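You operate a simulated robot arm through the tools that you are given. There is no shell and no other tool. Be economical: measure what you need, move in short steps, check, and stop when the job is done.

The job below is to be done with a simulated robot arm. You get a single attempt, and the scene is never put back.

Task
Blow the wet lens marked ELM dry; stand it on the white mat.
Fine: use the air stand; the air ends off. Set down upright: what you pick out.

The check looks at the end state, three seconds after you hand in, the way a careful person would. Anything else that was tipped, shoved, dropped, spilled or broken makes it a failure.

Robot
A 7-joint arm with a two-finger parallel gripper, fixed in place. Base frame: the origin is at the foot of the arm, x ahead of it, y to its left, z up; the work surface is at about z = 910. Readings come in mm, rad, newtons and seconds.
With the tool pointing down near the work surface it reaches from about 280 to 680 mm from the base axis. Its first joint turns from -1.152 to 1.152 rad. Payload 1.57 kg.
The TCP is the grasp point between the finger pads, 30 mm short of the fingertips. In the tool frame z runs along the fingers and y along their closing line. Largest opening 110 mm; finger width 24, thickness 12; the body of the gripper, 48 by 112 mm, starts 78 mm behind the TCP.
Orientation is that of the tool frame in the base frame, as [roll, pitch, yaw] about the fixed x, y, z axes, in that order (R = Rz(yaw) Ry(pitch) Rx(roll)). With the fingers straight down and closing along the base's y, the tool's x points along the base's -x, its y along +y and its z along -z.

Tools
- The arm moves only by the tool step_arm. Its argument "motion" is one flat list of numbers, 7 for each row, row after row: the shift along the base's x, y, z in units of 20 mm (1.0 is 20 mm), then the turn, a rotation vector about the base's x, y, z in units of 4 degrees (1.0 is 4 degrees), then the opening in per cent of the stroke, from 0 (shut) to 100 (fully open). In form: [dx, dy, dz, wx, wy, wz, claw, dx, dy, dz, wx, wy, wz, claw, ...]. A call has 1 to 8 rows; each row shifts and turns the commanded pose from where the row before left it. A call with a number of a shift or a turn outside -1 to 1 is refused whole. Rows are played at 5 a second. More than 50 mm and 0.15 rad between two rows, or a gripper value outside its range, and nothing of the call is played. Where a pose cannot be reached the arm comes as near as it can. A force on the tool above 40 N (or 10 N above the force at the start of the call, whichever is more), or a blocked arm, ends the call early, and 0.2 s more pass. The fingers move at their own pace (about 108 mm/s each) and stop on an object; they squeeze with about 26 N. The grip force told is the motor's: it shows also when the fingers shut on nothing. Time passes only in rows, and 0.2 s behind the last, so rows that do not move let the fingers close. The reply holds the time, the measured pose of the TCP, the force on the tool along the base axes, the opening and the grip force, in the units named above and with some noise, with the torque about the TCP (base axes, N m) and any sound that the robot's microphone picked up, and new pictures: "views" is both (left out), scene, wrist or none.
- Cameras (640 x 400 px; columns grow to the right, rows downward): "scene" is fixed at [172, -397.5, 1407.5]; the picture's right is [0.71, -0.70, 0.00], its down [-0.37, -0.38, -0.85] and it looks along [0.60, 0.60, -0.53] (base axes); focal length 328 px, centre (320, 200). "wrist" rides on the gripper at [70, 16, -141] in the tool frame; the picture's right is [-0.23, 0.97, 0.00], its down [-0.85, -0.20, -0.48] and it looks along [-0.47, -0.11, 0.88] (tool axes); focal length 222 px, centre (320, 200).
- pixel_to_xyz(camera, pixels): for up to 12 pixels [column, row] of the newest picture of that camera ("zoom" is the newest enlarged one), the place [x, y, z] in the base frame of the surface seen there, good to about 2 mm. No time passes.
- zoom(camera, box): a new picture of the part [left, top, right, bottom] of that camera's present view, enlarged. No time passes.
- close_job(): hands the job in; it is judged then, once.

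Go step by step. Measure first, check grasps and placings, and put right what went wrong. The budget is 80 turns and 200 pictures, counting those below and the enlarged ones. Unless the task says otherwise, let go and move clear before handing in, and close with one line.

The tools are called as name(argument=value, ...) on one line, values as JSON. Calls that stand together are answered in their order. step_arm: Moves the arm, as the interface text tells. Its arguments: {"type":"object","properties":{"motion":{"type":"array","items":{"type":"number"}},"views":{"type":"string","enum":["both","scene","wrist","none"]}},"required":["motion"]} The other tools are called the same way: pixel_to_xyz (camera, pixels) gives the place of the surface under pixels of a picture; zoom (camera, box) takes an enlarged picture of a part of a camera's view; close_job () hands the job in.

At the start:

```text
time_s: 0.0
tcp_pos: [403.9, 75.8, 1242.0]
ee_rot: [-3.141, 0.0, 3.14]
ft_force: [0.1, 0.0, 0.4]
torque: [0.01, -0.05, -0.06]
opening: 110.1
gripper_force: 0.0
```

scene: 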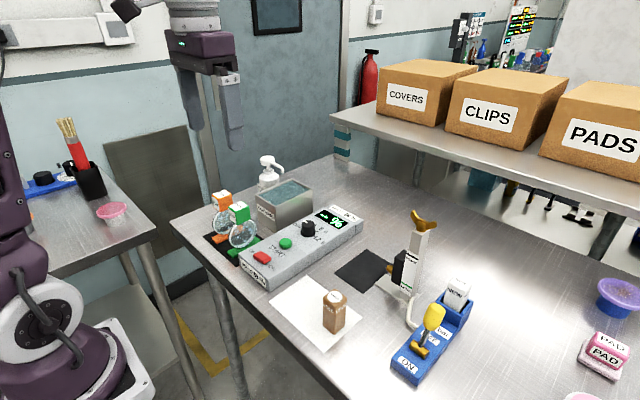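
wrist: 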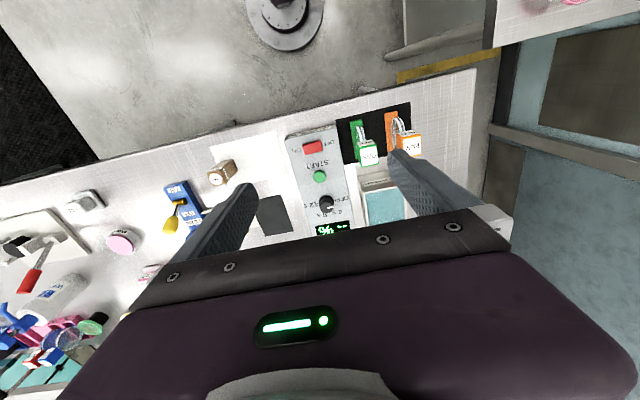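

The scene shows two lens holders (orange, green) at (225,220), an ultrasonic-like device, an air stand with a lever at (430,320), and a white mat at (315,310). I'll zoom in to read the labels.

zoom(camera="scene", box=[180, 150, 340, 290])

zoom(camera="scene", box=[320, 200, 500, 390])

zoom(camera="wrist", box=[150, 90, 450, 250])

```text
2.86 times, centred on (260, 220) of scene
```

zoom: 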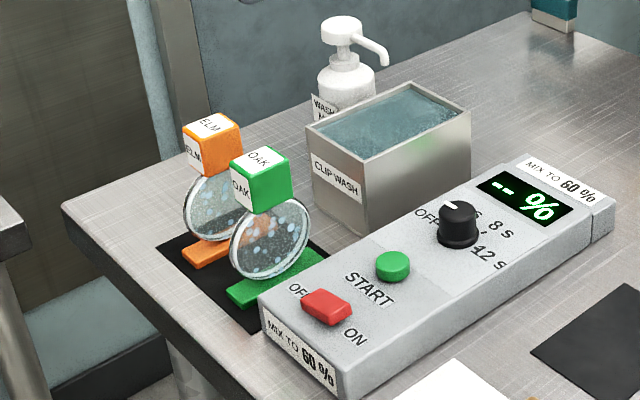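

```text
2.11 times, centred on (410, 295) of scene
```

zoom: 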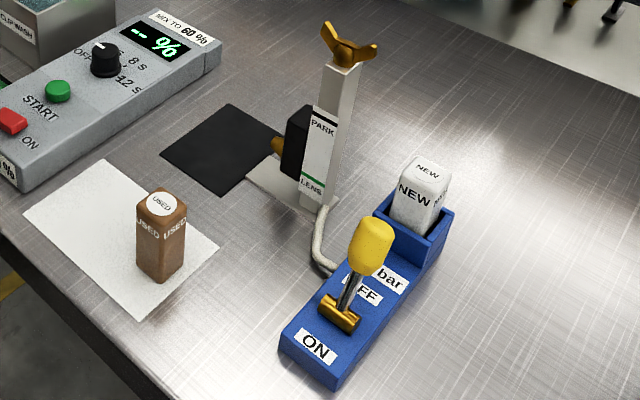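

```text
2.13 times, centred on (300, 170) of wrist
```

zoom: 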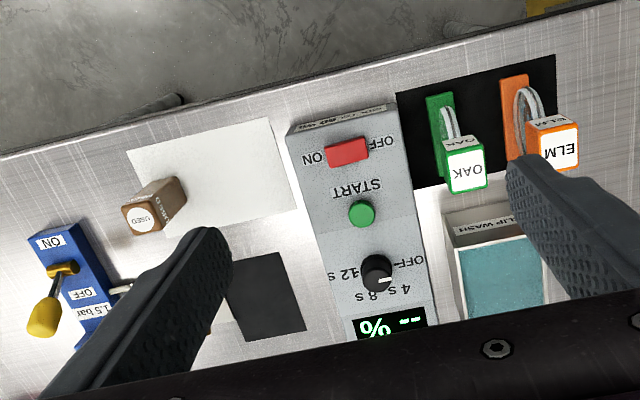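

The orange lens is ELM and the green is OAK. I need a closer look at the air stand, the valve and the lens.

zoom(camera="scene", box=[360, 205, 450, 305])

zoom(camera="scene", box=[385, 270, 485, 390])

zoom(camera="scene", box=[195, 180, 275, 270])

pixel_to_xyz(camera="scene", pixels=[[220, 194], [222, 199], [238, 207], [334, 293], [270, 310], [327, 275], [362, 325], [318, 348], [336, 272], [386, 286], [418, 218], [432, 315]])

```text
4.00 times, centred on (405, 255) of scene
```

zoom: 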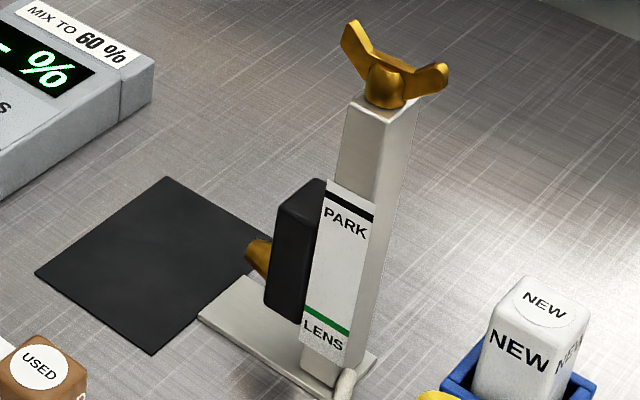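

```text
3.33 times, centred on (435, 330) of scene
```

zoom: 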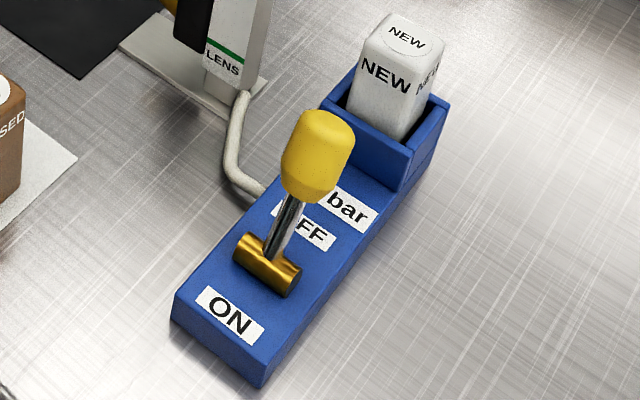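

```text
4.44 times, centred on (235, 225) of scene
```

zoom: 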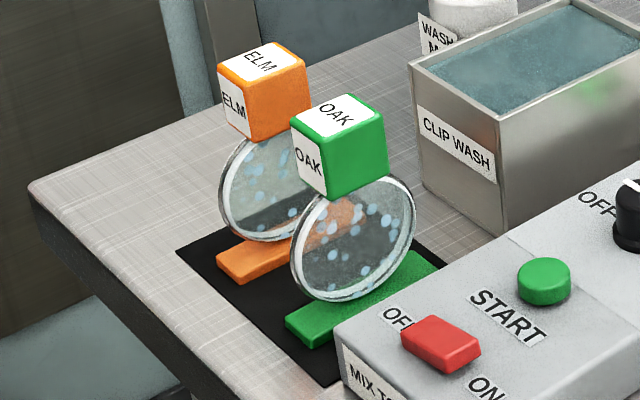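

```text
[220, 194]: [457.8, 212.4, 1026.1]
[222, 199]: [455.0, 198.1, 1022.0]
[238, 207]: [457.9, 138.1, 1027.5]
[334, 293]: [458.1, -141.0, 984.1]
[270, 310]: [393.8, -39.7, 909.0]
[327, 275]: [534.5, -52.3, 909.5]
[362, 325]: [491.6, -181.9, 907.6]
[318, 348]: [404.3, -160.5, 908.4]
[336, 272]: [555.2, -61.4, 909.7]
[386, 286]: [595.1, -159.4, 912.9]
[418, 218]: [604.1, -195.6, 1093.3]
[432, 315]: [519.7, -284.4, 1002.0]
```

ELM's handle is at about (456, 205), with its top at z≈1026. Next I'll measure the nozzle, slider marks, lever, lens disc and mat corners.

zoom(camera="scene", box=[360, 205, 450, 305])

pixel_to_xyz(camera="zoom", pixels=[[256, 258], [290, 240], [312, 185], [285, 305], [345, 200], [328, 318], [165, 180], [36, 272], [152, 353], [385, 90], [360, 25], [440, 80]])

pixel_to_xyz(camera="scene", pixels=[[432, 312], [422, 350], [416, 352], [410, 362], [455, 287], [408, 300], [222, 232], [216, 240], [250, 262], [276, 290], [207, 236], [244, 240]])

```text
4.00 times, centred on (405, 255) of scene
```

zoom: 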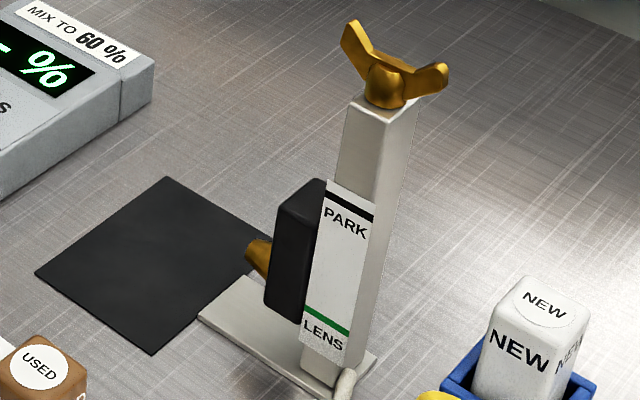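

```text
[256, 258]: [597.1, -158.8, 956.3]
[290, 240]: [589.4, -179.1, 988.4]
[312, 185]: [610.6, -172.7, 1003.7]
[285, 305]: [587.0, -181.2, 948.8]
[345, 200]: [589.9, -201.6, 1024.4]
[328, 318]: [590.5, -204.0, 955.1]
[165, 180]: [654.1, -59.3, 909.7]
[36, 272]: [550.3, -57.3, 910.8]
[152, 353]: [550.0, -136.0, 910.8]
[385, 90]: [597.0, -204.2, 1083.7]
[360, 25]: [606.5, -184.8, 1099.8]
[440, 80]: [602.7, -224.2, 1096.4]
```

```text
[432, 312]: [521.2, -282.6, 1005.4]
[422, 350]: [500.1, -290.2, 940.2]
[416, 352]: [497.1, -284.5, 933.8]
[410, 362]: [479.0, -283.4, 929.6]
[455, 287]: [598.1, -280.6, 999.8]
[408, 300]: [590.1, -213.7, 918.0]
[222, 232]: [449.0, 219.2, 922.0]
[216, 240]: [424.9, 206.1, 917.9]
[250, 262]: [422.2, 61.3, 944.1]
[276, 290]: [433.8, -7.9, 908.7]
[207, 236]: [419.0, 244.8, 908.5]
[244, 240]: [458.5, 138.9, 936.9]
```

Nozzle tip is at about (597, -159, 956), matching the LENS mark and lens centre, and the lens already faces along y. I'll move above ELM while turning the gripper so it closes along x, which keeps it clear of OAK.

step_arm(motion=[0.33, 0.8, -0.4, 0, 0, -1, 100, 0.33, 0.8, -0.4, 0, 0, -1, 100, 0.33, 0.8, -0.4, 0, 0, -1, 100, 0.33, 0.8, -0.4, 0, 0, -1, 100, 0.33, 0.8, -0.4, 0, 0, -1, 100, 0.33, 0.8, -0.4, 0, 0, -1, 100, 0.33, 0.8, -0.4, 0, 0, -1, 100, 0.33, 0.8, -0.4, 0, 0, -1, 100], views="none")

step_arm(motion=[0, 0, 0, 0, 0, -1, 100, 0, 0, 0, 0, 0, -1, 100, 0, 0, 0, 0, 0, -1, 100, 0, 0, 0, 0, 0, -1, 100, 0, 0, 0, 0, 0, -1, 100, 0, 0, 0, 0, 0, -1, 100, 0, 0, 0, 0, 0, -1, 100, 0, 0, 0, 0, 0, -1, 100], views="none")

step_arm(motion=[0, 0, 0, 0, 0, -1, 100, 0, 0, 0, 0, 0, -1, 100, 0, 0, 0, 0, 0, -1, 100, 0, 0, 0, 0, 0, -1, 100, 0, 0, 0, 0, 0, -1, 100, 0, 0, 0, 0, 0, -1, 100, 0, 0, 0, 0, 0, -0.5, 100, 0, 0, 0, 0, 0, 0, 100])

```text
time_s: 1.8
tcp_pos: [457.9, 202.2, 1178.8]
ee_rot: [3.142, -0.001, 2.58]
ft_force: [-0.5, -0.4, -0.2]
torque: [-0.03, -0.04, -0.03]
opening: 110.0
gripper_force: 0.0
```

```text
time_s: 3.6
tcp_pos: [455.0, 202.8, 1178.5]
ee_rot: [3.14, -0.001, 2.023]
ft_force: [-0.5, 0.1, -0.1]
torque: [-0.05, -0.01, -0.01]
opening: 110.1
gripper_force: 0.1
```

```text
time_s: 5.4
tcp_pos: [456.9, 203.6, 1180.1]
ee_rot: [3.14, -0.001, 1.567]
ft_force: [-0.2, -0.1, -0.6]
torque: [0.02, 0.0, -0.01]
opening: 109.9
gripper_force: 0.1
```

scene: 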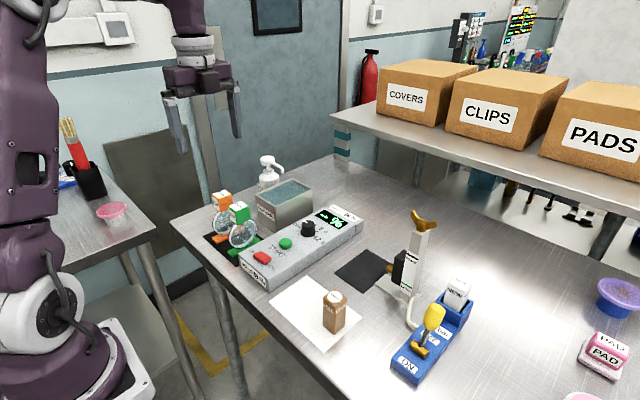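
wrist: 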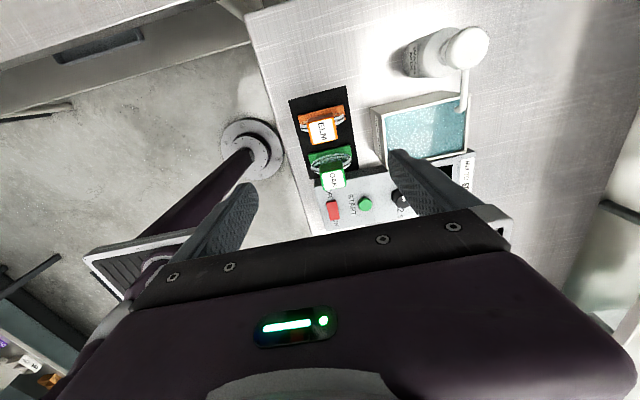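

The turn worked. I'll measure ELM's cube and the wash tank's near edge to pick a safe opening.

zoom(camera="wrist", box=[270, 70, 430, 210])

pixel_to_xyz(camera="wrist", pixels=[[311, 124], [331, 121], [322, 130], [336, 137], [313, 142], [372, 108], [386, 130], [386, 163], [301, 122], [345, 115], [332, 178]])

```text
2.86 times, centred on (350, 140) of wrist
```

zoom: 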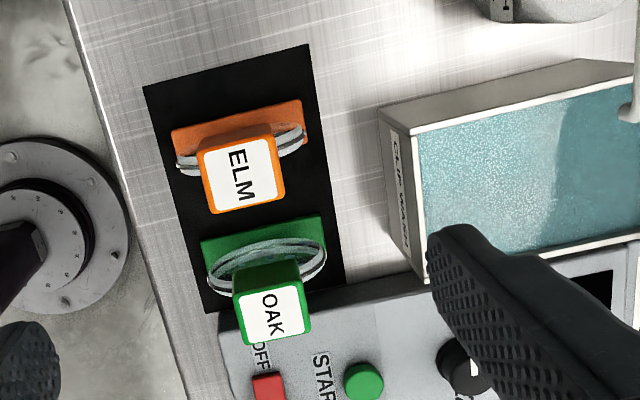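

```text
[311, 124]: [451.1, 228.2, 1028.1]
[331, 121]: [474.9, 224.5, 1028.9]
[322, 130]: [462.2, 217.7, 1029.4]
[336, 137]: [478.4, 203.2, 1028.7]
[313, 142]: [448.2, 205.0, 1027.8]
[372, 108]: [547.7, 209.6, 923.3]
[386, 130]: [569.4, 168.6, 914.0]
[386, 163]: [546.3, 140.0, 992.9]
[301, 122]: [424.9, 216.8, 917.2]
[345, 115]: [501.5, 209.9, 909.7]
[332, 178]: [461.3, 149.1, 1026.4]
```

ELM's handle is centred at about (462, 215), top z≈1028, with the tank from x≈545. I'll lower straight down with a moderate opening.

step_arm(motion=[0.25, 0.55, -0.5, 0, 0, 0, 65, 0, 0, -1, 0, 0, 0, 65, 0, 0, -1, 0, 0, 0, 65, 0, 0, -1, 0, 0, 0, 65, 0, 0, -1, 0, 0, 0, 65, 0, 0, -1, 0, 0, 0, 65, 0, 0, -1, 0, 0, 0, 65, 0, 0, -0.5, 0, 0, 0, 65])

```text
time_s: 7.2
tcp_pos: [463.3, 214.0, 1038.1]
ee_rot: [3.14, -0.001, 1.57]
ft_force: [-0.5, 0.2, -0.2]
torque: [0.0, -0.04, 0.04]
opening: 71.5
gripper_force: 0.0
```

scene: 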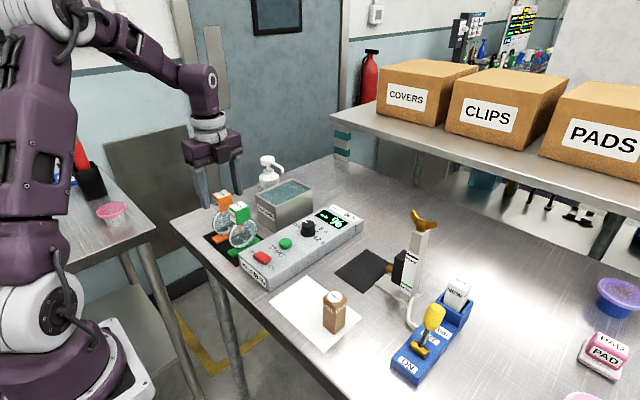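
wrist: 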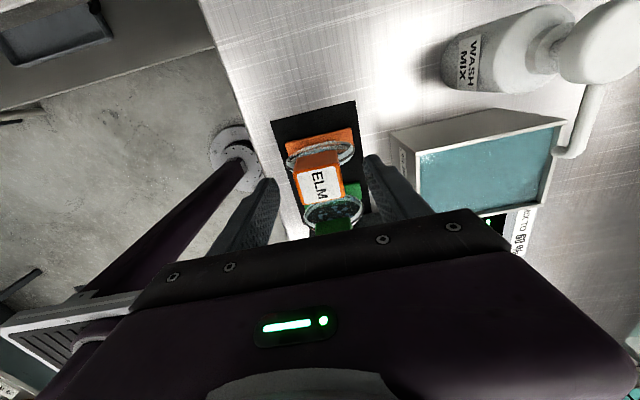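

The handle is centred between the fingers at (320,183). I'll descend 24 mm and close.

step_arm(motion=[0, 0, -0.6, 0, 0, 0, 65, 0, 0, -0.6, 0, 0, 0, 65, 0, 0, 0, 0, 0, 0, 20, 0, 0, 0, 0, 0, 0, 10, 0, 0, 0, 0, 0, 0, 10])

```text
time_s: 8.4
tcp_pos: [462.2, 213.6, 1015.4]
ee_rot: [3.141, 0.0, 1.571]
ft_force: [0.3, -1.0, 5.1]
torque: [0.0, 0.0, -0.01]
opening: 35.6
gripper_force: 25.9
```

scene: 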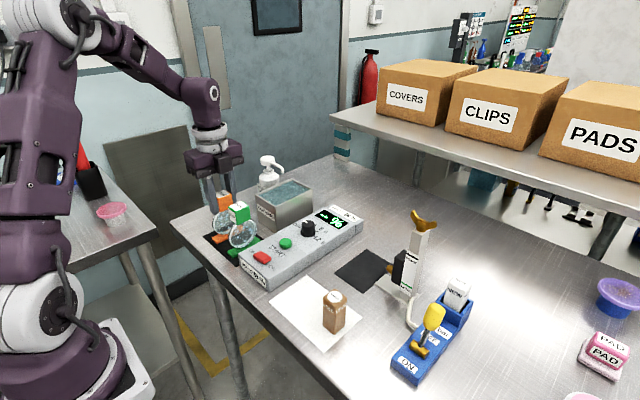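
wrist: 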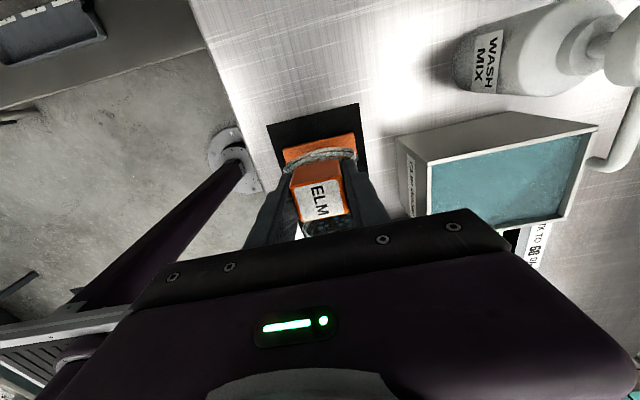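

Gripped with 26 N at a 35.6 mm opening. I'll lift straight up and check.

step_arm(motion=[0, 0, 0.5, 0, 0, 0, 10, 0, 0, 1, 0, 0, 0, 10, 0, 0, 1, 0, 0, 0, 10, 0, 0, 1, 0, 0, 0, 10, 0, 0, 1, 0, 0, 0, 10, 0, 0, 1, 0, 0, 0, 10, 0, 0, 1, 0, 0, 0, 10, 0, 0, 0.5, 0, 0, 0, 10])

```text
time_s: 10.2
tcp_pos: [461.4, 214.1, 1155.3]
ee_rot: [-3.141, 0.0, 1.57]
ft_force: [0.4, 0.2, -2.0]
torque: [0.02, 0.01, -0.01]
opening: 35.6
gripper_force: 25.9
```

scene: 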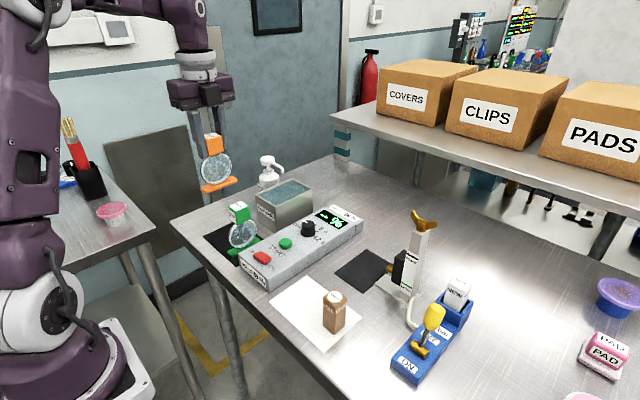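
wrist: 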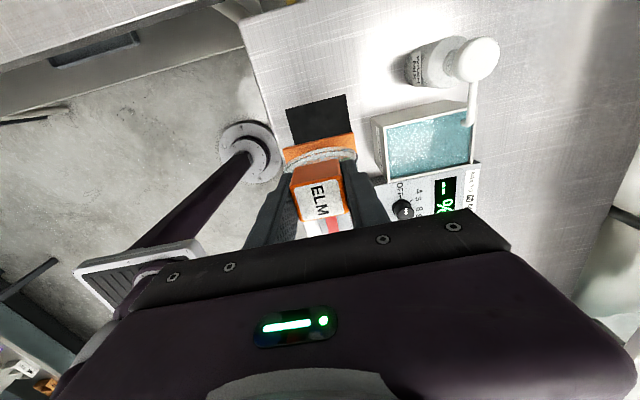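

The lens is held upright. I'll rise a little more and carry it towards the black mat under the air stand.

step_arm(motion=[0, 0, 1, 0, 0, 0, 10, 0.46, -1, 0, 0, 0, 0, 10, 0.46, -1, 0, 0, 0, 0, 10, 0.46, -1, 0, 0, 0, 0, 10, 0.46, -1, 0, 0, 0, 0, 10, 0.46, -1, 0, 0, 0, 0, 10, 0.46, -1, 0, 0, 0, 0, 10, 0.46, -1, 0, 0, 0, 0, 10], views="none")

step_arm(motion=[0.46, -1, 0, 0, 0, 0, 10, 0.46, -1, 0, 0, 0, 0, 10, 0.46, -1, 0, 0, 0, 0, 10, 0.46, -1, 0, 0, 0, 0, 10, 0.46, -1, 0, 0, 0, 0, 10, 0.46, -1, 0, 0, 0, 0, 10, 0.46, -1, 0, 0, 0, 0, 10, 0.46, -0.8, 0, 0, 0, 0, 10])

```text
time_s: 12.0
tcp_pos: [527.3, 74.1, 1175.8]
ee_rot: [-3.142, 0.0, 1.569]
ft_force: [0.1, -0.1, -1.0]
torque: [0.01, 0.01, -0.03]
opening: 35.6
gripper_force: 26.7
```

```text
time_s: 13.8
tcp_pos: [599.9, -80.9, 1174.2]
ee_rot: [3.141, -0.002, 1.573]
ft_force: [0.7, -0.2, -0.9]
torque: [0.0, 0.01, 0.03]
opening: 35.7
gripper_force: 26.0
```

scene: 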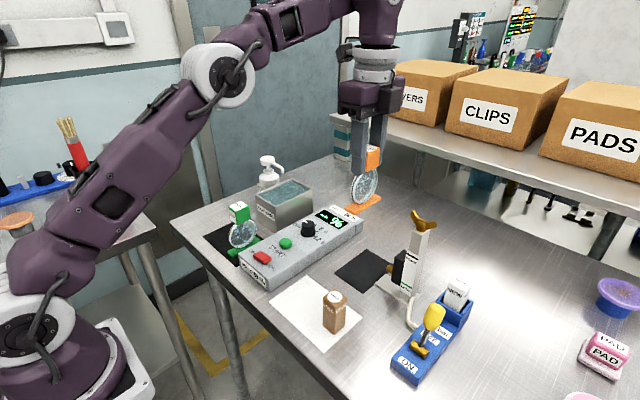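
wrist: 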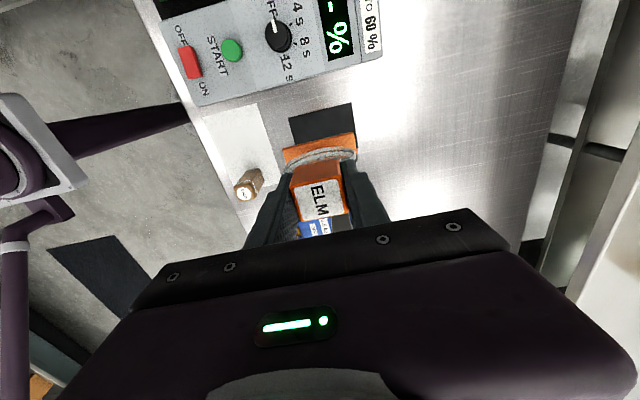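

The lens is at (600,-81), above the black mat. I'll centre it at y≈-97 and lower to about 18 mm above the surface.

step_arm(motion=[0.1, -0.8, 0, 0, 0, 0, 10, 0, 0, -1, 0, 0, 0, 10, 0, 0, -1, 0, 0, 0, 10, 0, 0, -1, 0, 0, 0, 10, 0, 0, -1, 0, 0, 0, 10, 0, 0, -1, 0, 0, 0, 10, 0, 0, -1, 0, 0, 0, 10, 0, 0, -1, 0, 0, 0, 10])

zoom(camera="scene", box=[320, 190, 460, 310])

```text
time_s: 15.6
tcp_pos: [600.9, -97.4, 1035.1]
ee_rot: [3.14, 0.0, 1.569]
ft_force: [0.6, 0.1, -0.4]
torque: [0.01, 0.02, 0.0]
opening: 35.5
gripper_force: 26.2
```

scene: 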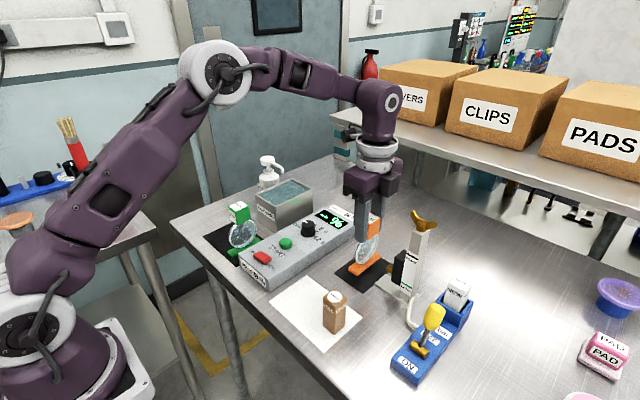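
wrist: 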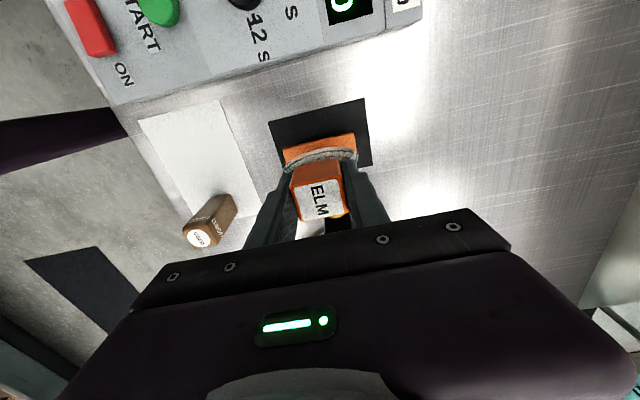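

```text
3.33 times, centred on (390, 250) of scene
```

zoom: 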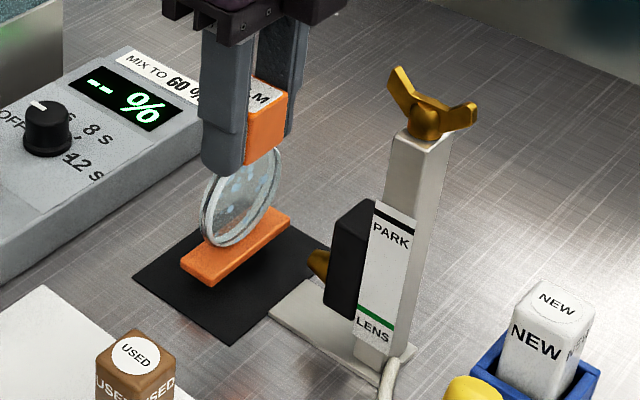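

Before lowering, I'll measure the slider and nozzle more finely, with the lens disc for comparison.

zoom(camera="scene", box=[376, 225, 424, 285])

pixel_to_xyz(camera="zoom", pixels=[[130, 260], [155, 250], [110, 260], [140, 290], [220, 140], [260, 130], [180, 330], [230, 370], [310, 180], [270, 395], [200, 240], [150, 210]])

pixel_to_xyz(camera="scene", pixels=[[392, 242], [401, 237], [390, 260], [387, 268], [388, 263], [396, 285], [363, 250], [380, 262], [390, 275], [400, 290]])

```text
6.67 times, centred on (400, 255) of scene
```

zoom: 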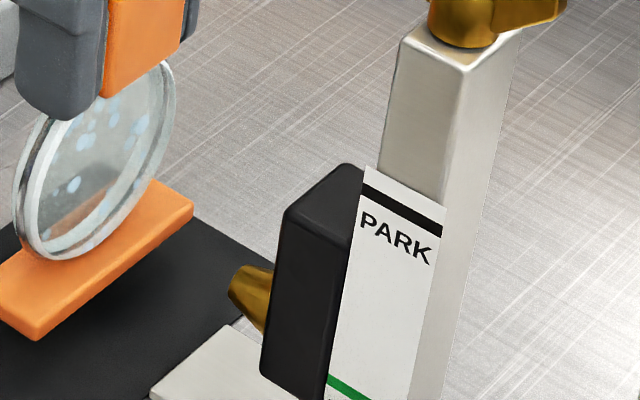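

```text
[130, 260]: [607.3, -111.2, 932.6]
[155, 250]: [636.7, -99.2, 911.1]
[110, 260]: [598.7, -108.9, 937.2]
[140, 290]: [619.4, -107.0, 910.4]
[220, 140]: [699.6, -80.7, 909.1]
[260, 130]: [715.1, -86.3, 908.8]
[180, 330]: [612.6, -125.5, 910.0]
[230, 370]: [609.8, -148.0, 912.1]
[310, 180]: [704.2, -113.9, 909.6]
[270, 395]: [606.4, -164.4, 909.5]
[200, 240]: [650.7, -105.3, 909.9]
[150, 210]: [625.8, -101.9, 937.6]
```

```text
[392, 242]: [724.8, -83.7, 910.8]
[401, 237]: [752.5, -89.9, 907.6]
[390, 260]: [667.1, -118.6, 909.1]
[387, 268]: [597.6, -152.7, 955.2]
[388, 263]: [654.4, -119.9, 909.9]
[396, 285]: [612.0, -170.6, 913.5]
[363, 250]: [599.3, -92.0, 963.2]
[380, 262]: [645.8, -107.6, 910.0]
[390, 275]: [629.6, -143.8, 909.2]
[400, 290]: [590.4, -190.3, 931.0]
```

zoom(camera="scene", box=[376, 225, 424, 285])

pixel_to_xyz(camera="zoom", pixels=[[240, 275], [236, 295], [260, 275], [260, 315], [345, 170], [292, 212], [268, 365], [300, 385], [322, 385], [400, 205], [352, 385], [330, 230]])

```text
6.67 times, centred on (400, 255) of scene
```

zoom: 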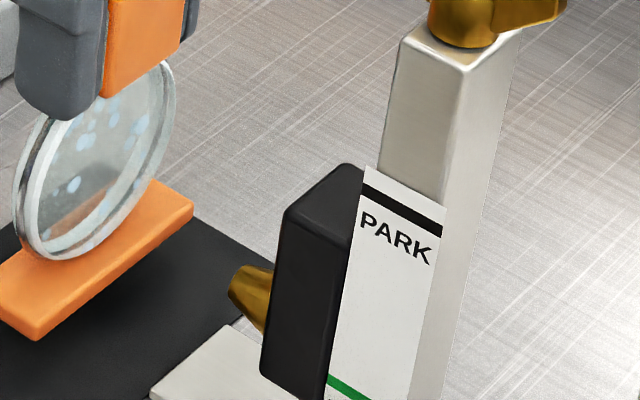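

```text
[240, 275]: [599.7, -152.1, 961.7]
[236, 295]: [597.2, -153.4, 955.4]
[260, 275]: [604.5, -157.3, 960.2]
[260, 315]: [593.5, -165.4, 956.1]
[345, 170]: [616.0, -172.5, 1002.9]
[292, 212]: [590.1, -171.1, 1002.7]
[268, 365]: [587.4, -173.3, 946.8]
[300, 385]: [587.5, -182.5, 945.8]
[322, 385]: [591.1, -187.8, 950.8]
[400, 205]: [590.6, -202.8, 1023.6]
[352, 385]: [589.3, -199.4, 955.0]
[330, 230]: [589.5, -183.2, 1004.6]
```

The nozzle axis is at z≈957, level with the green LENS line (955), so the height is already set. I'll lower the lens onto the black mat.

step_arm(motion=[0, 0, -0.5, 0, 0, 0, 10, 0, 0, -0.35, 0, 0, 0, 10, 0, 0, -0.08, 0, 0, 0, 10, 0, 0, 0, 0, 0, 0, 10])

```text
time_s: 16.6
tcp_pos: [602.2, -97.7, 1016.4]
ee_rot: [3.141, -0.002, 1.57]
ft_force: [0.0, -1.1, -0.5]
torque: [-0.01, 0.0, 0.0]
opening: 35.6
gripper_force: 25.8
```

scene: 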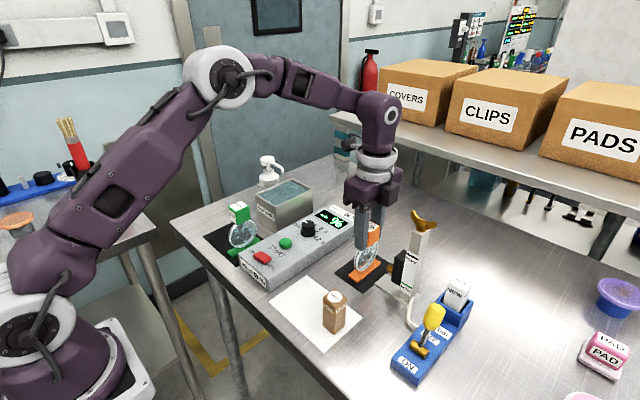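
wrist: 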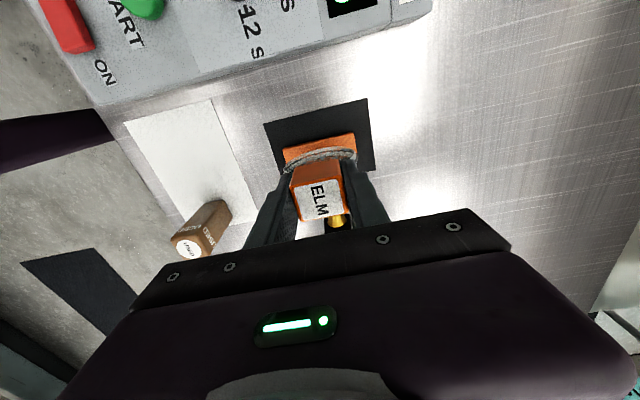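

No contact force yet, so I'll ease down in about 1 mm steps.

step_arm(motion=[0, 0, -0.05, 0, 0, 0, 10, 0, 0, 0, 0, 0, 0, 10], views="none")

step_arm(motion=[0, 0, -0.04, 0, 0, 0, 10, 0, 0, 0, 0, 0, 0, 10], views="none")

```text
time_s: 17.2
tcp_pos: [601.2, -98.1, 1016.7]
ee_rot: [3.142, -0.001, 1.571]
ft_force: [0.5, 0.4, -1.2]
torque: [-0.01, -0.02, 0.0]
opening: 35.5
gripper_force: 26.3
```

```text
time_s: 17.8
tcp_pos: [600.6, -98.8, 1015.8]
ee_rot: [3.139, 0.0, 1.571]
ft_force: [-1.2, 1.3, 16.2]
torque: [0.13, 0.31, 0.02]
opening: 35.5
gripper_force: 25.7
```

Contact (16 N). I'll ease off slightly, open, and back up.

step_arm(motion=[0, 0, 0.03, 0, 0, 0, 10, 0, 0, 0, 0, 0, 0, 55, 0, 0, 0, 0, 0, 0, 55, 0, 0, 0.5, 0, 0, 0, 55, 0, 0, 1, 0, 0, 0, 55, 0, 0, 1, 0, 0, 0, 55, 0, 0, 1, 0, 0, 0, 55, 0, 0, 1, 0, 0, 0, 55])

zoom(camera="scene", box=[320, 190, 460, 310])

```text
time_s: 19.6
tcp_pos: [601.3, -98.9, 1104.5]
ee_rot: [-3.14, 0.0, 1.567]
ft_force: [0.5, -0.2, -0.3]
torque: [-0.02, -0.01, -0.02]
opening: 60.5
gripper_force: 0.2
```

scene: 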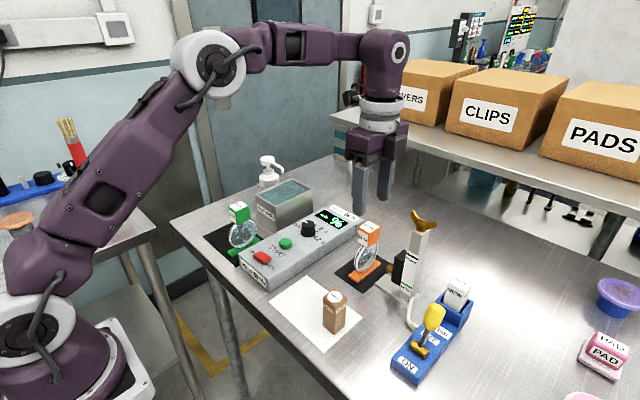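
wrist: 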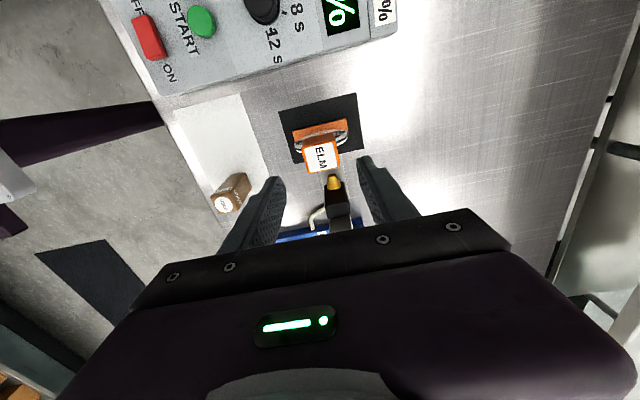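

```text
3.33 times, centred on (390, 250) of scene
```

zoom: 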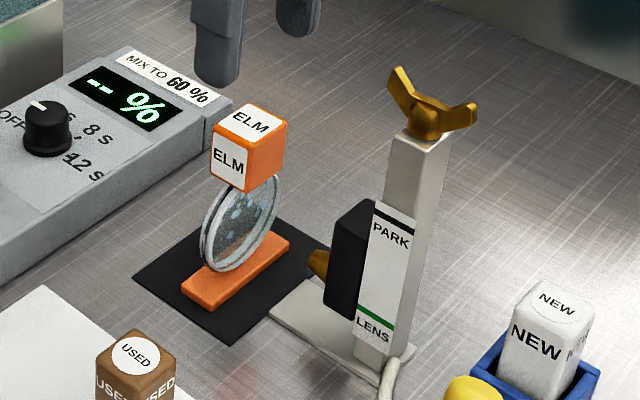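

The lens stands upright, with the nozzle aimed at its middle. Next I'll measure the valve lever and the space around it.

zoom(camera="scene", box=[385, 270, 485, 390])

pixel_to_xyz(camera="zoom", pixels=[[325, 120], [292, 160], [310, 195], [345, 150], [280, 235], [265, 255], [250, 255], [290, 285], [405, 40], [350, 100], [398, 165], [365, 35]])

pixel_to_xyz(camera="scene", pixels=[[279, 314], [328, 274], [293, 276], [362, 320], [320, 349], [270, 302], [302, 276], [345, 292]])

```text
3.33 times, centred on (435, 330) of scene
```

zoom: 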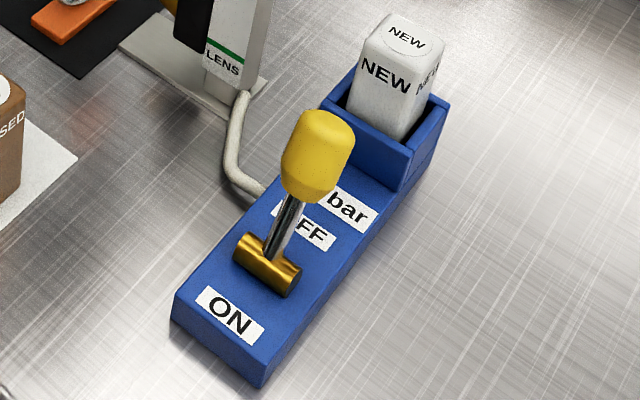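

```text
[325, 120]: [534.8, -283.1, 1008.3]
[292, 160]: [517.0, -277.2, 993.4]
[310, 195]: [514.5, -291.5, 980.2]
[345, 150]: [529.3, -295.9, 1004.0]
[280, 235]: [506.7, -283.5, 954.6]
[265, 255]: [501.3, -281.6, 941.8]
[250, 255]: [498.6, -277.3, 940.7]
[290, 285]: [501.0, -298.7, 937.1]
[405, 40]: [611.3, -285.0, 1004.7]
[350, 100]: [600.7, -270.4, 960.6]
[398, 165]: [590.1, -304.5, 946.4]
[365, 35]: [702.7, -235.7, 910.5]
```

```text
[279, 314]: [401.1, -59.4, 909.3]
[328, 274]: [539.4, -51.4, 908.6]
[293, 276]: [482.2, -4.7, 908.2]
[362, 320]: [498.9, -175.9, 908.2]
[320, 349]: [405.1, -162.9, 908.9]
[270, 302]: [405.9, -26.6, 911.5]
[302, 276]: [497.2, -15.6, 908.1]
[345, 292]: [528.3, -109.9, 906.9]
```

Lever pivot is at about (503,-287,940) and the knob at about (527,-287,995), leaning to OFF; ON is towards -x. I'll rise over the post and go above the knob with the fingers straddling it in x.

step_arm(motion=[0, 0, 1, 0, 0, 0, 55, 0, 0, 1, 0, 0, 0, 55, 0, 0, 1, 0, 0, 0, 55, -0.37, -0.94, 0, 0, 0, 0, 55, -0.37, -0.94, 0, 0, 0, 0, 55, -0.37, -0.94, 0, 0, 0, 0, 55, -0.37, -0.94, 0, 0, 0, 0, 55, -0.37, -0.94, 0, 0, 0, 0, 55], views="none")

step_arm(motion=[-0.37, -0.94, 0, 0, 0, 0, 55, -0.37, -0.94, 0, 0, 0, 0, 55, -0.37, -0.94, 0, 0, 0, 0, 55, -0.37, -0.94, 0, 0, 0, 0, 55, -0.37, -0.94, 0, 0, 0, 0, 55, 0, 0, -1, 0, 0, 0, 55, 0, 0, -1, 0, 0, 0, 55, 0, 0, -1, 0, 0, 0, 55])

```text
time_s: 21.4
tcp_pos: [564.3, -193.8, 1166.3]
ee_rot: [3.141, 0.001, 1.569]
ft_force: [-0.1, 0.0, 0.0]
torque: [-0.01, -0.03, 0.0]
opening: 60.7
gripper_force: 0.1
```

```text
time_s: 23.2
tcp_pos: [528.6, -286.3, 1106.0]
ee_rot: [3.139, 0.0, 1.57]
ft_force: [-0.5, 0.3, -0.3]
torque: [-0.01, 0.03, -0.04]
opening: 60.5
gripper_force: 0.0
```

scene: 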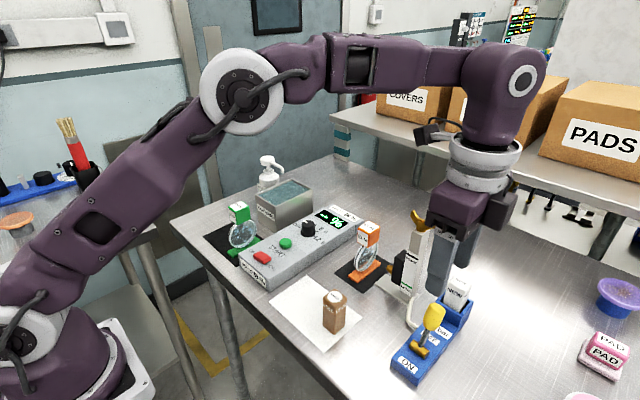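
wrist: 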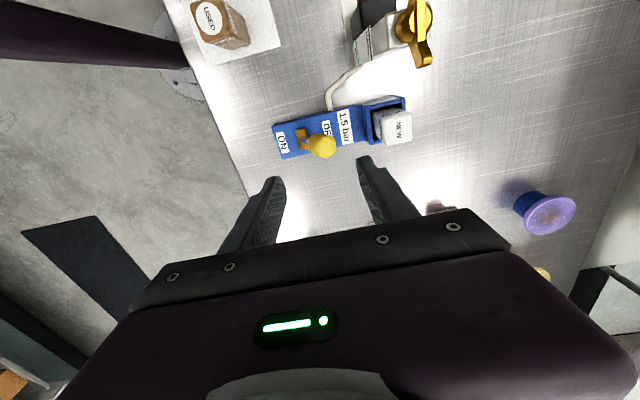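

pixel_to_xyz(camera="wrist", pixels=[[322, 146], [312, 146], [333, 146], [322, 155], [398, 128], [376, 135], [430, 45], [415, 15]])

```text
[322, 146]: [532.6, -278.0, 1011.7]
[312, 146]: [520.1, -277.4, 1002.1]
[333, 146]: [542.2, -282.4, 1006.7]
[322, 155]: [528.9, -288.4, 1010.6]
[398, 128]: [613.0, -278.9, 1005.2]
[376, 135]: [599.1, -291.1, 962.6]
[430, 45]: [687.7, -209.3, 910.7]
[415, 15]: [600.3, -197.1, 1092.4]
```

Knob top is at about (531,-284,1012), centred between the fingers. I'll descend around it to TCP z≈1012.

step_arm(motion=[0.1, 0.1, -0.8, 0, 0, 0, 55, 0, 0, -1, 0, 0, 0, 55, 0, 0, -1, 0, 0, 0, 55, 0, 0, -1, 0, 0, 0, 55, 0, 0, -0.9, 0, 0, 0, 55])

```text
time_s: 24.4
tcp_pos: [528.1, -285.8, 1014.9]
ee_rot: [3.14, 0.0, 1.571]
ft_force: [-1.6, -0.4, 0.0]
torque: [0.0, -0.02, -0.01]
opening: 60.7
gripper_force: 0.1
```

scene: 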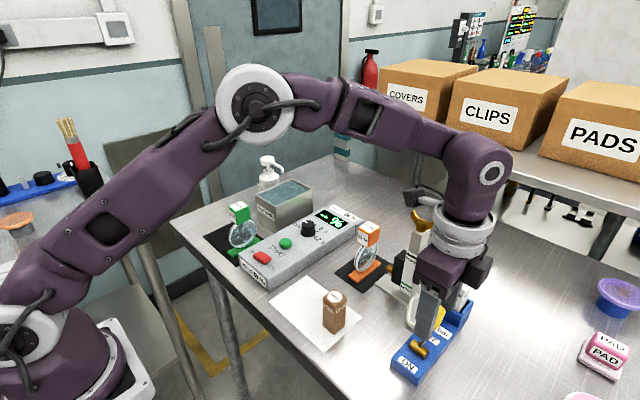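
wrist: 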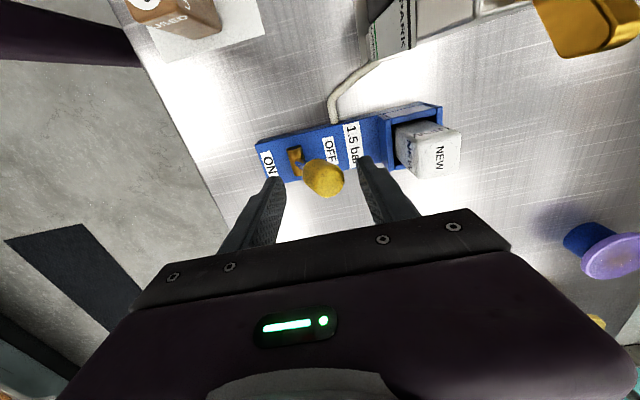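

The knob (322,178) is between the fingers. Now I'll push towards -x (ON).

step_arm(motion=[-0.6, 0, 0, 0, 0, 0, 55, -0.6, 0, 0, 0, 0, 0, 55, -0.6, 0, 0, 0, 0, 0, 55, -0.6, 0, 0, 0, 0, 0, 55])

```text
time_s: 25.4
tcp_pos: [479.9, -283.8, 1011.0]
ee_rot: [-3.141, 0.001, 1.57]
ft_force: [-0.5, 0.6, 0.3]
torque: [0.01, 0.02, -0.02]
opening: 61.1
gripper_force: 0.5
```

scene: 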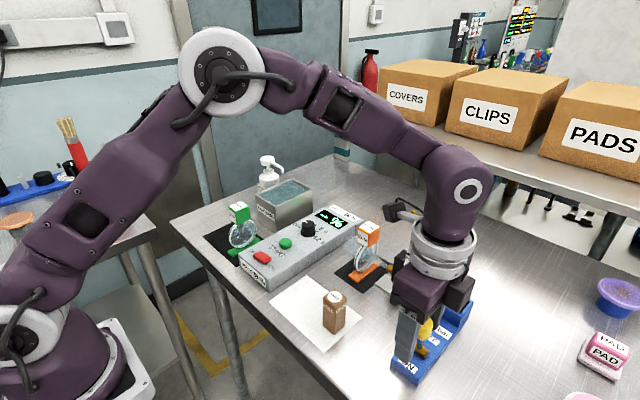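
wrist: 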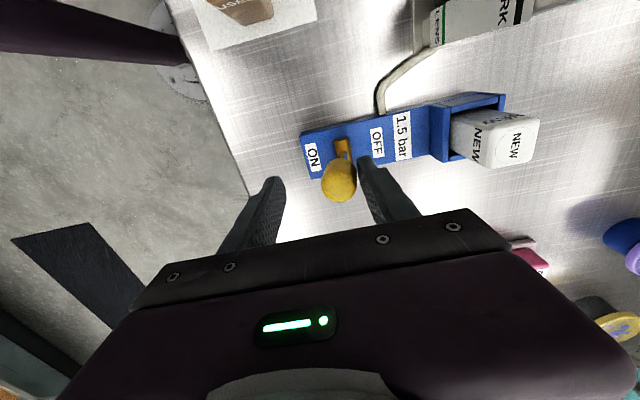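

The lever is moving and is about vertical, with no sound yet. I'll push further.

step_arm(motion=[-0.5, 0, 0, 0, 0, 0, 55, -0.4, 0, 0, 0, 0, 0, 55, 0, 0, 0, 0, 0, 0, 55])

```text
time_s: 26.2
tcp_pos: [465.2, -285.1, 1012.8]
ee_rot: [3.14, 0.001, 1.571]
ft_force: [7.0, 0.1, 0.6]
torque: [-0.01, -0.26, -0.02]
opening: 67.3
gripper_force: 3.9
```

scene: 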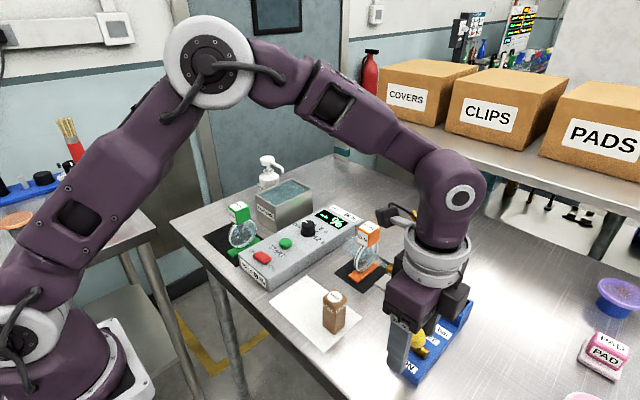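
wrist: 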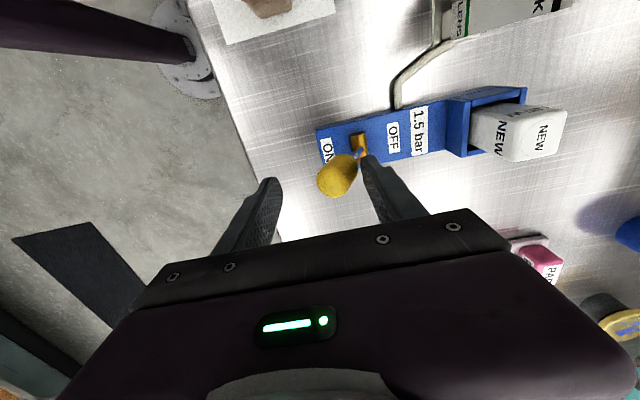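

The lever now leans to ON with a 7 N end stop, but no sound is reported. I'll back off slightly and look at the lever and lens.

step_arm(motion=[0.3, 0, 0, 0, 0, 0, 55, 0, 0, 0, 0, 0, 0, 55], views="both")

zoom(camera="scene", box=[340, 210, 460, 380])

zoom(camera="wrist", box=[260, 80, 580, 240])

```text
time_s: 26.8
tcp_pos: [469.9, -285.6, 1012.0]
ee_rot: [3.141, 0.001, 1.569]
ft_force: [0.4, -0.4, 0.2]
torque: [-0.04, 0.01, 0.01]
opening: 60.6
gripper_force: 0.1
```

scene: 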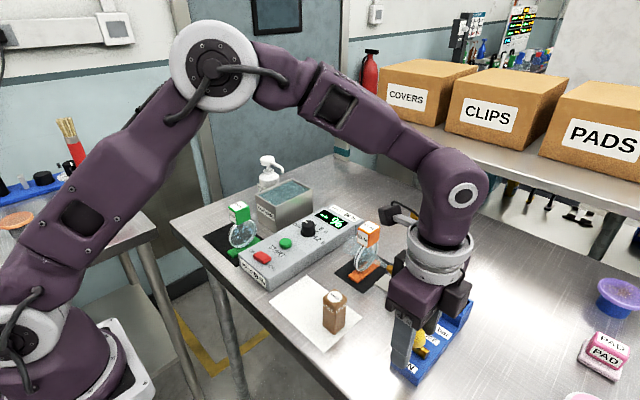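
wrist: 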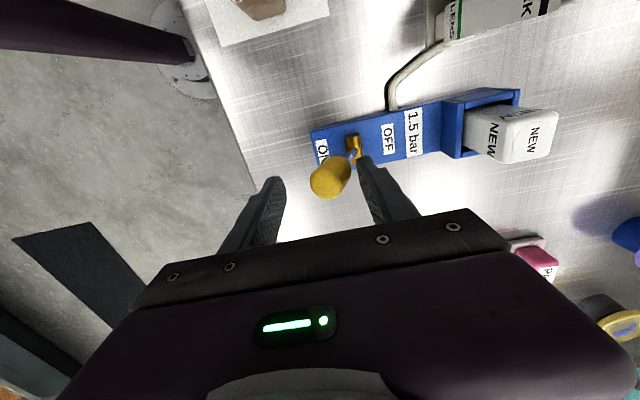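

```text
2.35 times, centred on (400, 295) of scene
```

zoom: 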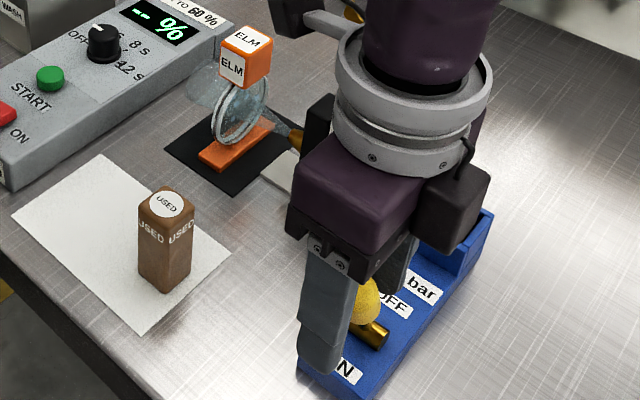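

```text
2.00 times, centred on (420, 160) of wrist
```

zoom: 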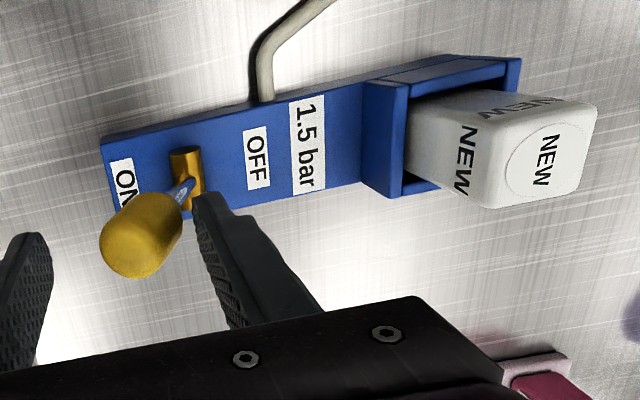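

The air is on: a jet at (270,130) in the zoom goes from the nozzle through the lens. I'll wait and watch the droplets.

step_arm(motion=[0, 0, 0, 0, 0, 0, 55, 0, 0, 0, 0, 0, 0, 55, 0, 0, 0, 0, 0, 0, 55, 0, 0, 0, 0, 0, 0, 55, 0, 0, 0, 0, 0, 0, 55, 0, 0, 0, 0, 0, 0, 55, 0, 0, 0, 0, 0, 0, 55, 0, 0, 0, 0, 0, 0, 55], views="scene")

zoom(camera="scene", box=[330, 210, 410, 300])

```text
time_s: 28.6
tcp_pos: [469.6, -284.0, 1011.9]
ee_rot: [-3.141, 0.001, 1.57]
ft_force: [0.6, 0.0, 0.0]
torque: [0.0, 0.04, 0.0]
opening: 60.7
gripper_force: 0.1
```

scene: 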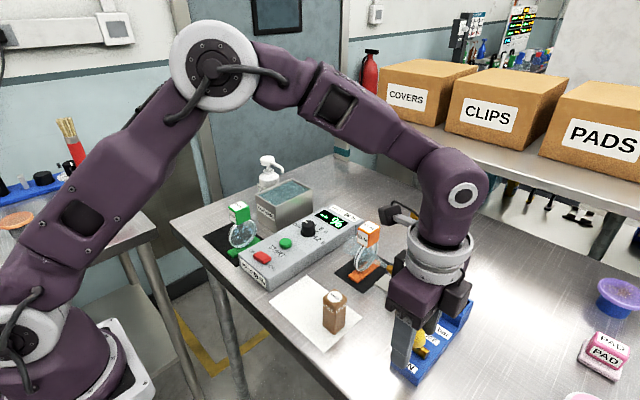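

```text
4.44 times, centred on (370, 255) of scene
```

zoom: 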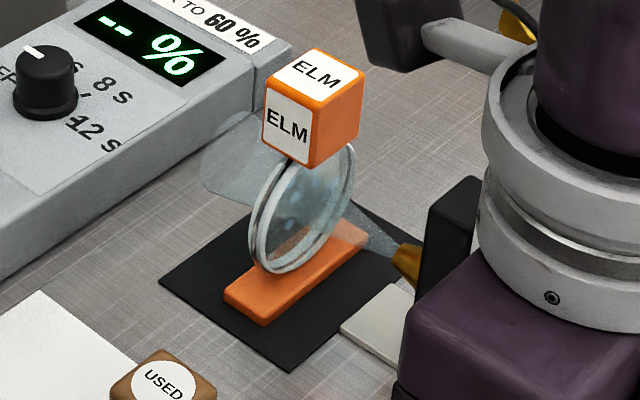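

Droplets are fading but a few remain around (295,210). I'll keep blowing.

step_arm(motion=[0, 0, 0, 0, 0, 0, 55, 0, 0, 0, 0, 0, 0, 55, 0, 0, 0, 0, 0, 0, 55, 0, 0, 0, 0, 0, 0, 55, 0, 0, 0, 0, 0, 0, 55, 0, 0, 0, 0, 0, 0, 55, 0, 0, 0, 0, 0, 0, 55, 0, 0, 0, 0, 0, 0, 55], views="none")

step_arm(motion=[0, 0, 0, 0, 0, 0, 55, 0, 0, 0, 0, 0, 0, 55, 0, 0, 0, 0, 0, 0, 55, 0, 0, 0, 0, 0, 0, 55, 0, 0, 0, 0, 0, 0, 55, 0, 0, 0, 0, 0, 0, 55, 0, 0, 0, 0, 0, 0, 55, 0, 0, 0, 0, 0, 0, 55], views="scene")

zoom(camera="scene", box=[340, 220, 400, 290])

```text
time_s: 30.4
tcp_pos: [470.3, -285.3, 1012.9]
ee_rot: [-3.141, -0.001, 1.569]
ft_force: [-0.4, 1.0, -0.7]
torque: [0.01, 0.01, 0.01]
opening: 60.6
gripper_force: 0.1
```

```text
time_s: 32.2
tcp_pos: [470.1, -284.6, 1011.9]
ee_rot: [-3.14, 0.001, 1.569]
ft_force: [0.5, 0.7, -0.5]
torque: [-0.02, -0.01, 0.01]
opening: 60.6
gripper_force: 0.0
```

scene: 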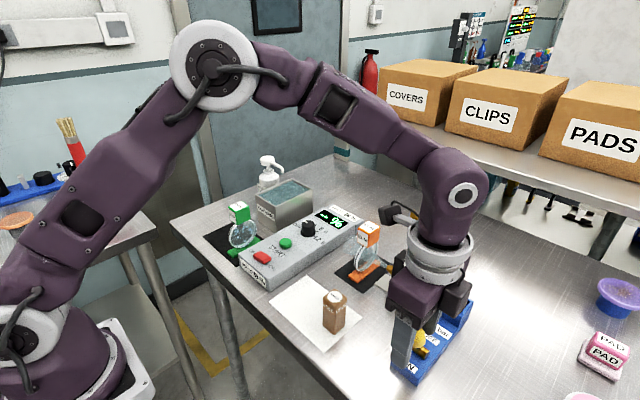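

```text
5.71 times, centred on (370, 255) of scene
```

zoom: 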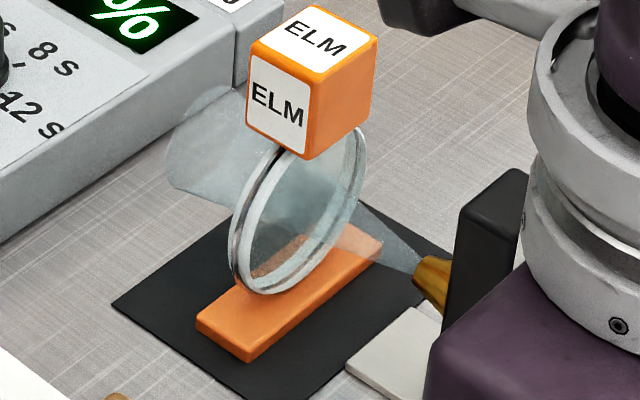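

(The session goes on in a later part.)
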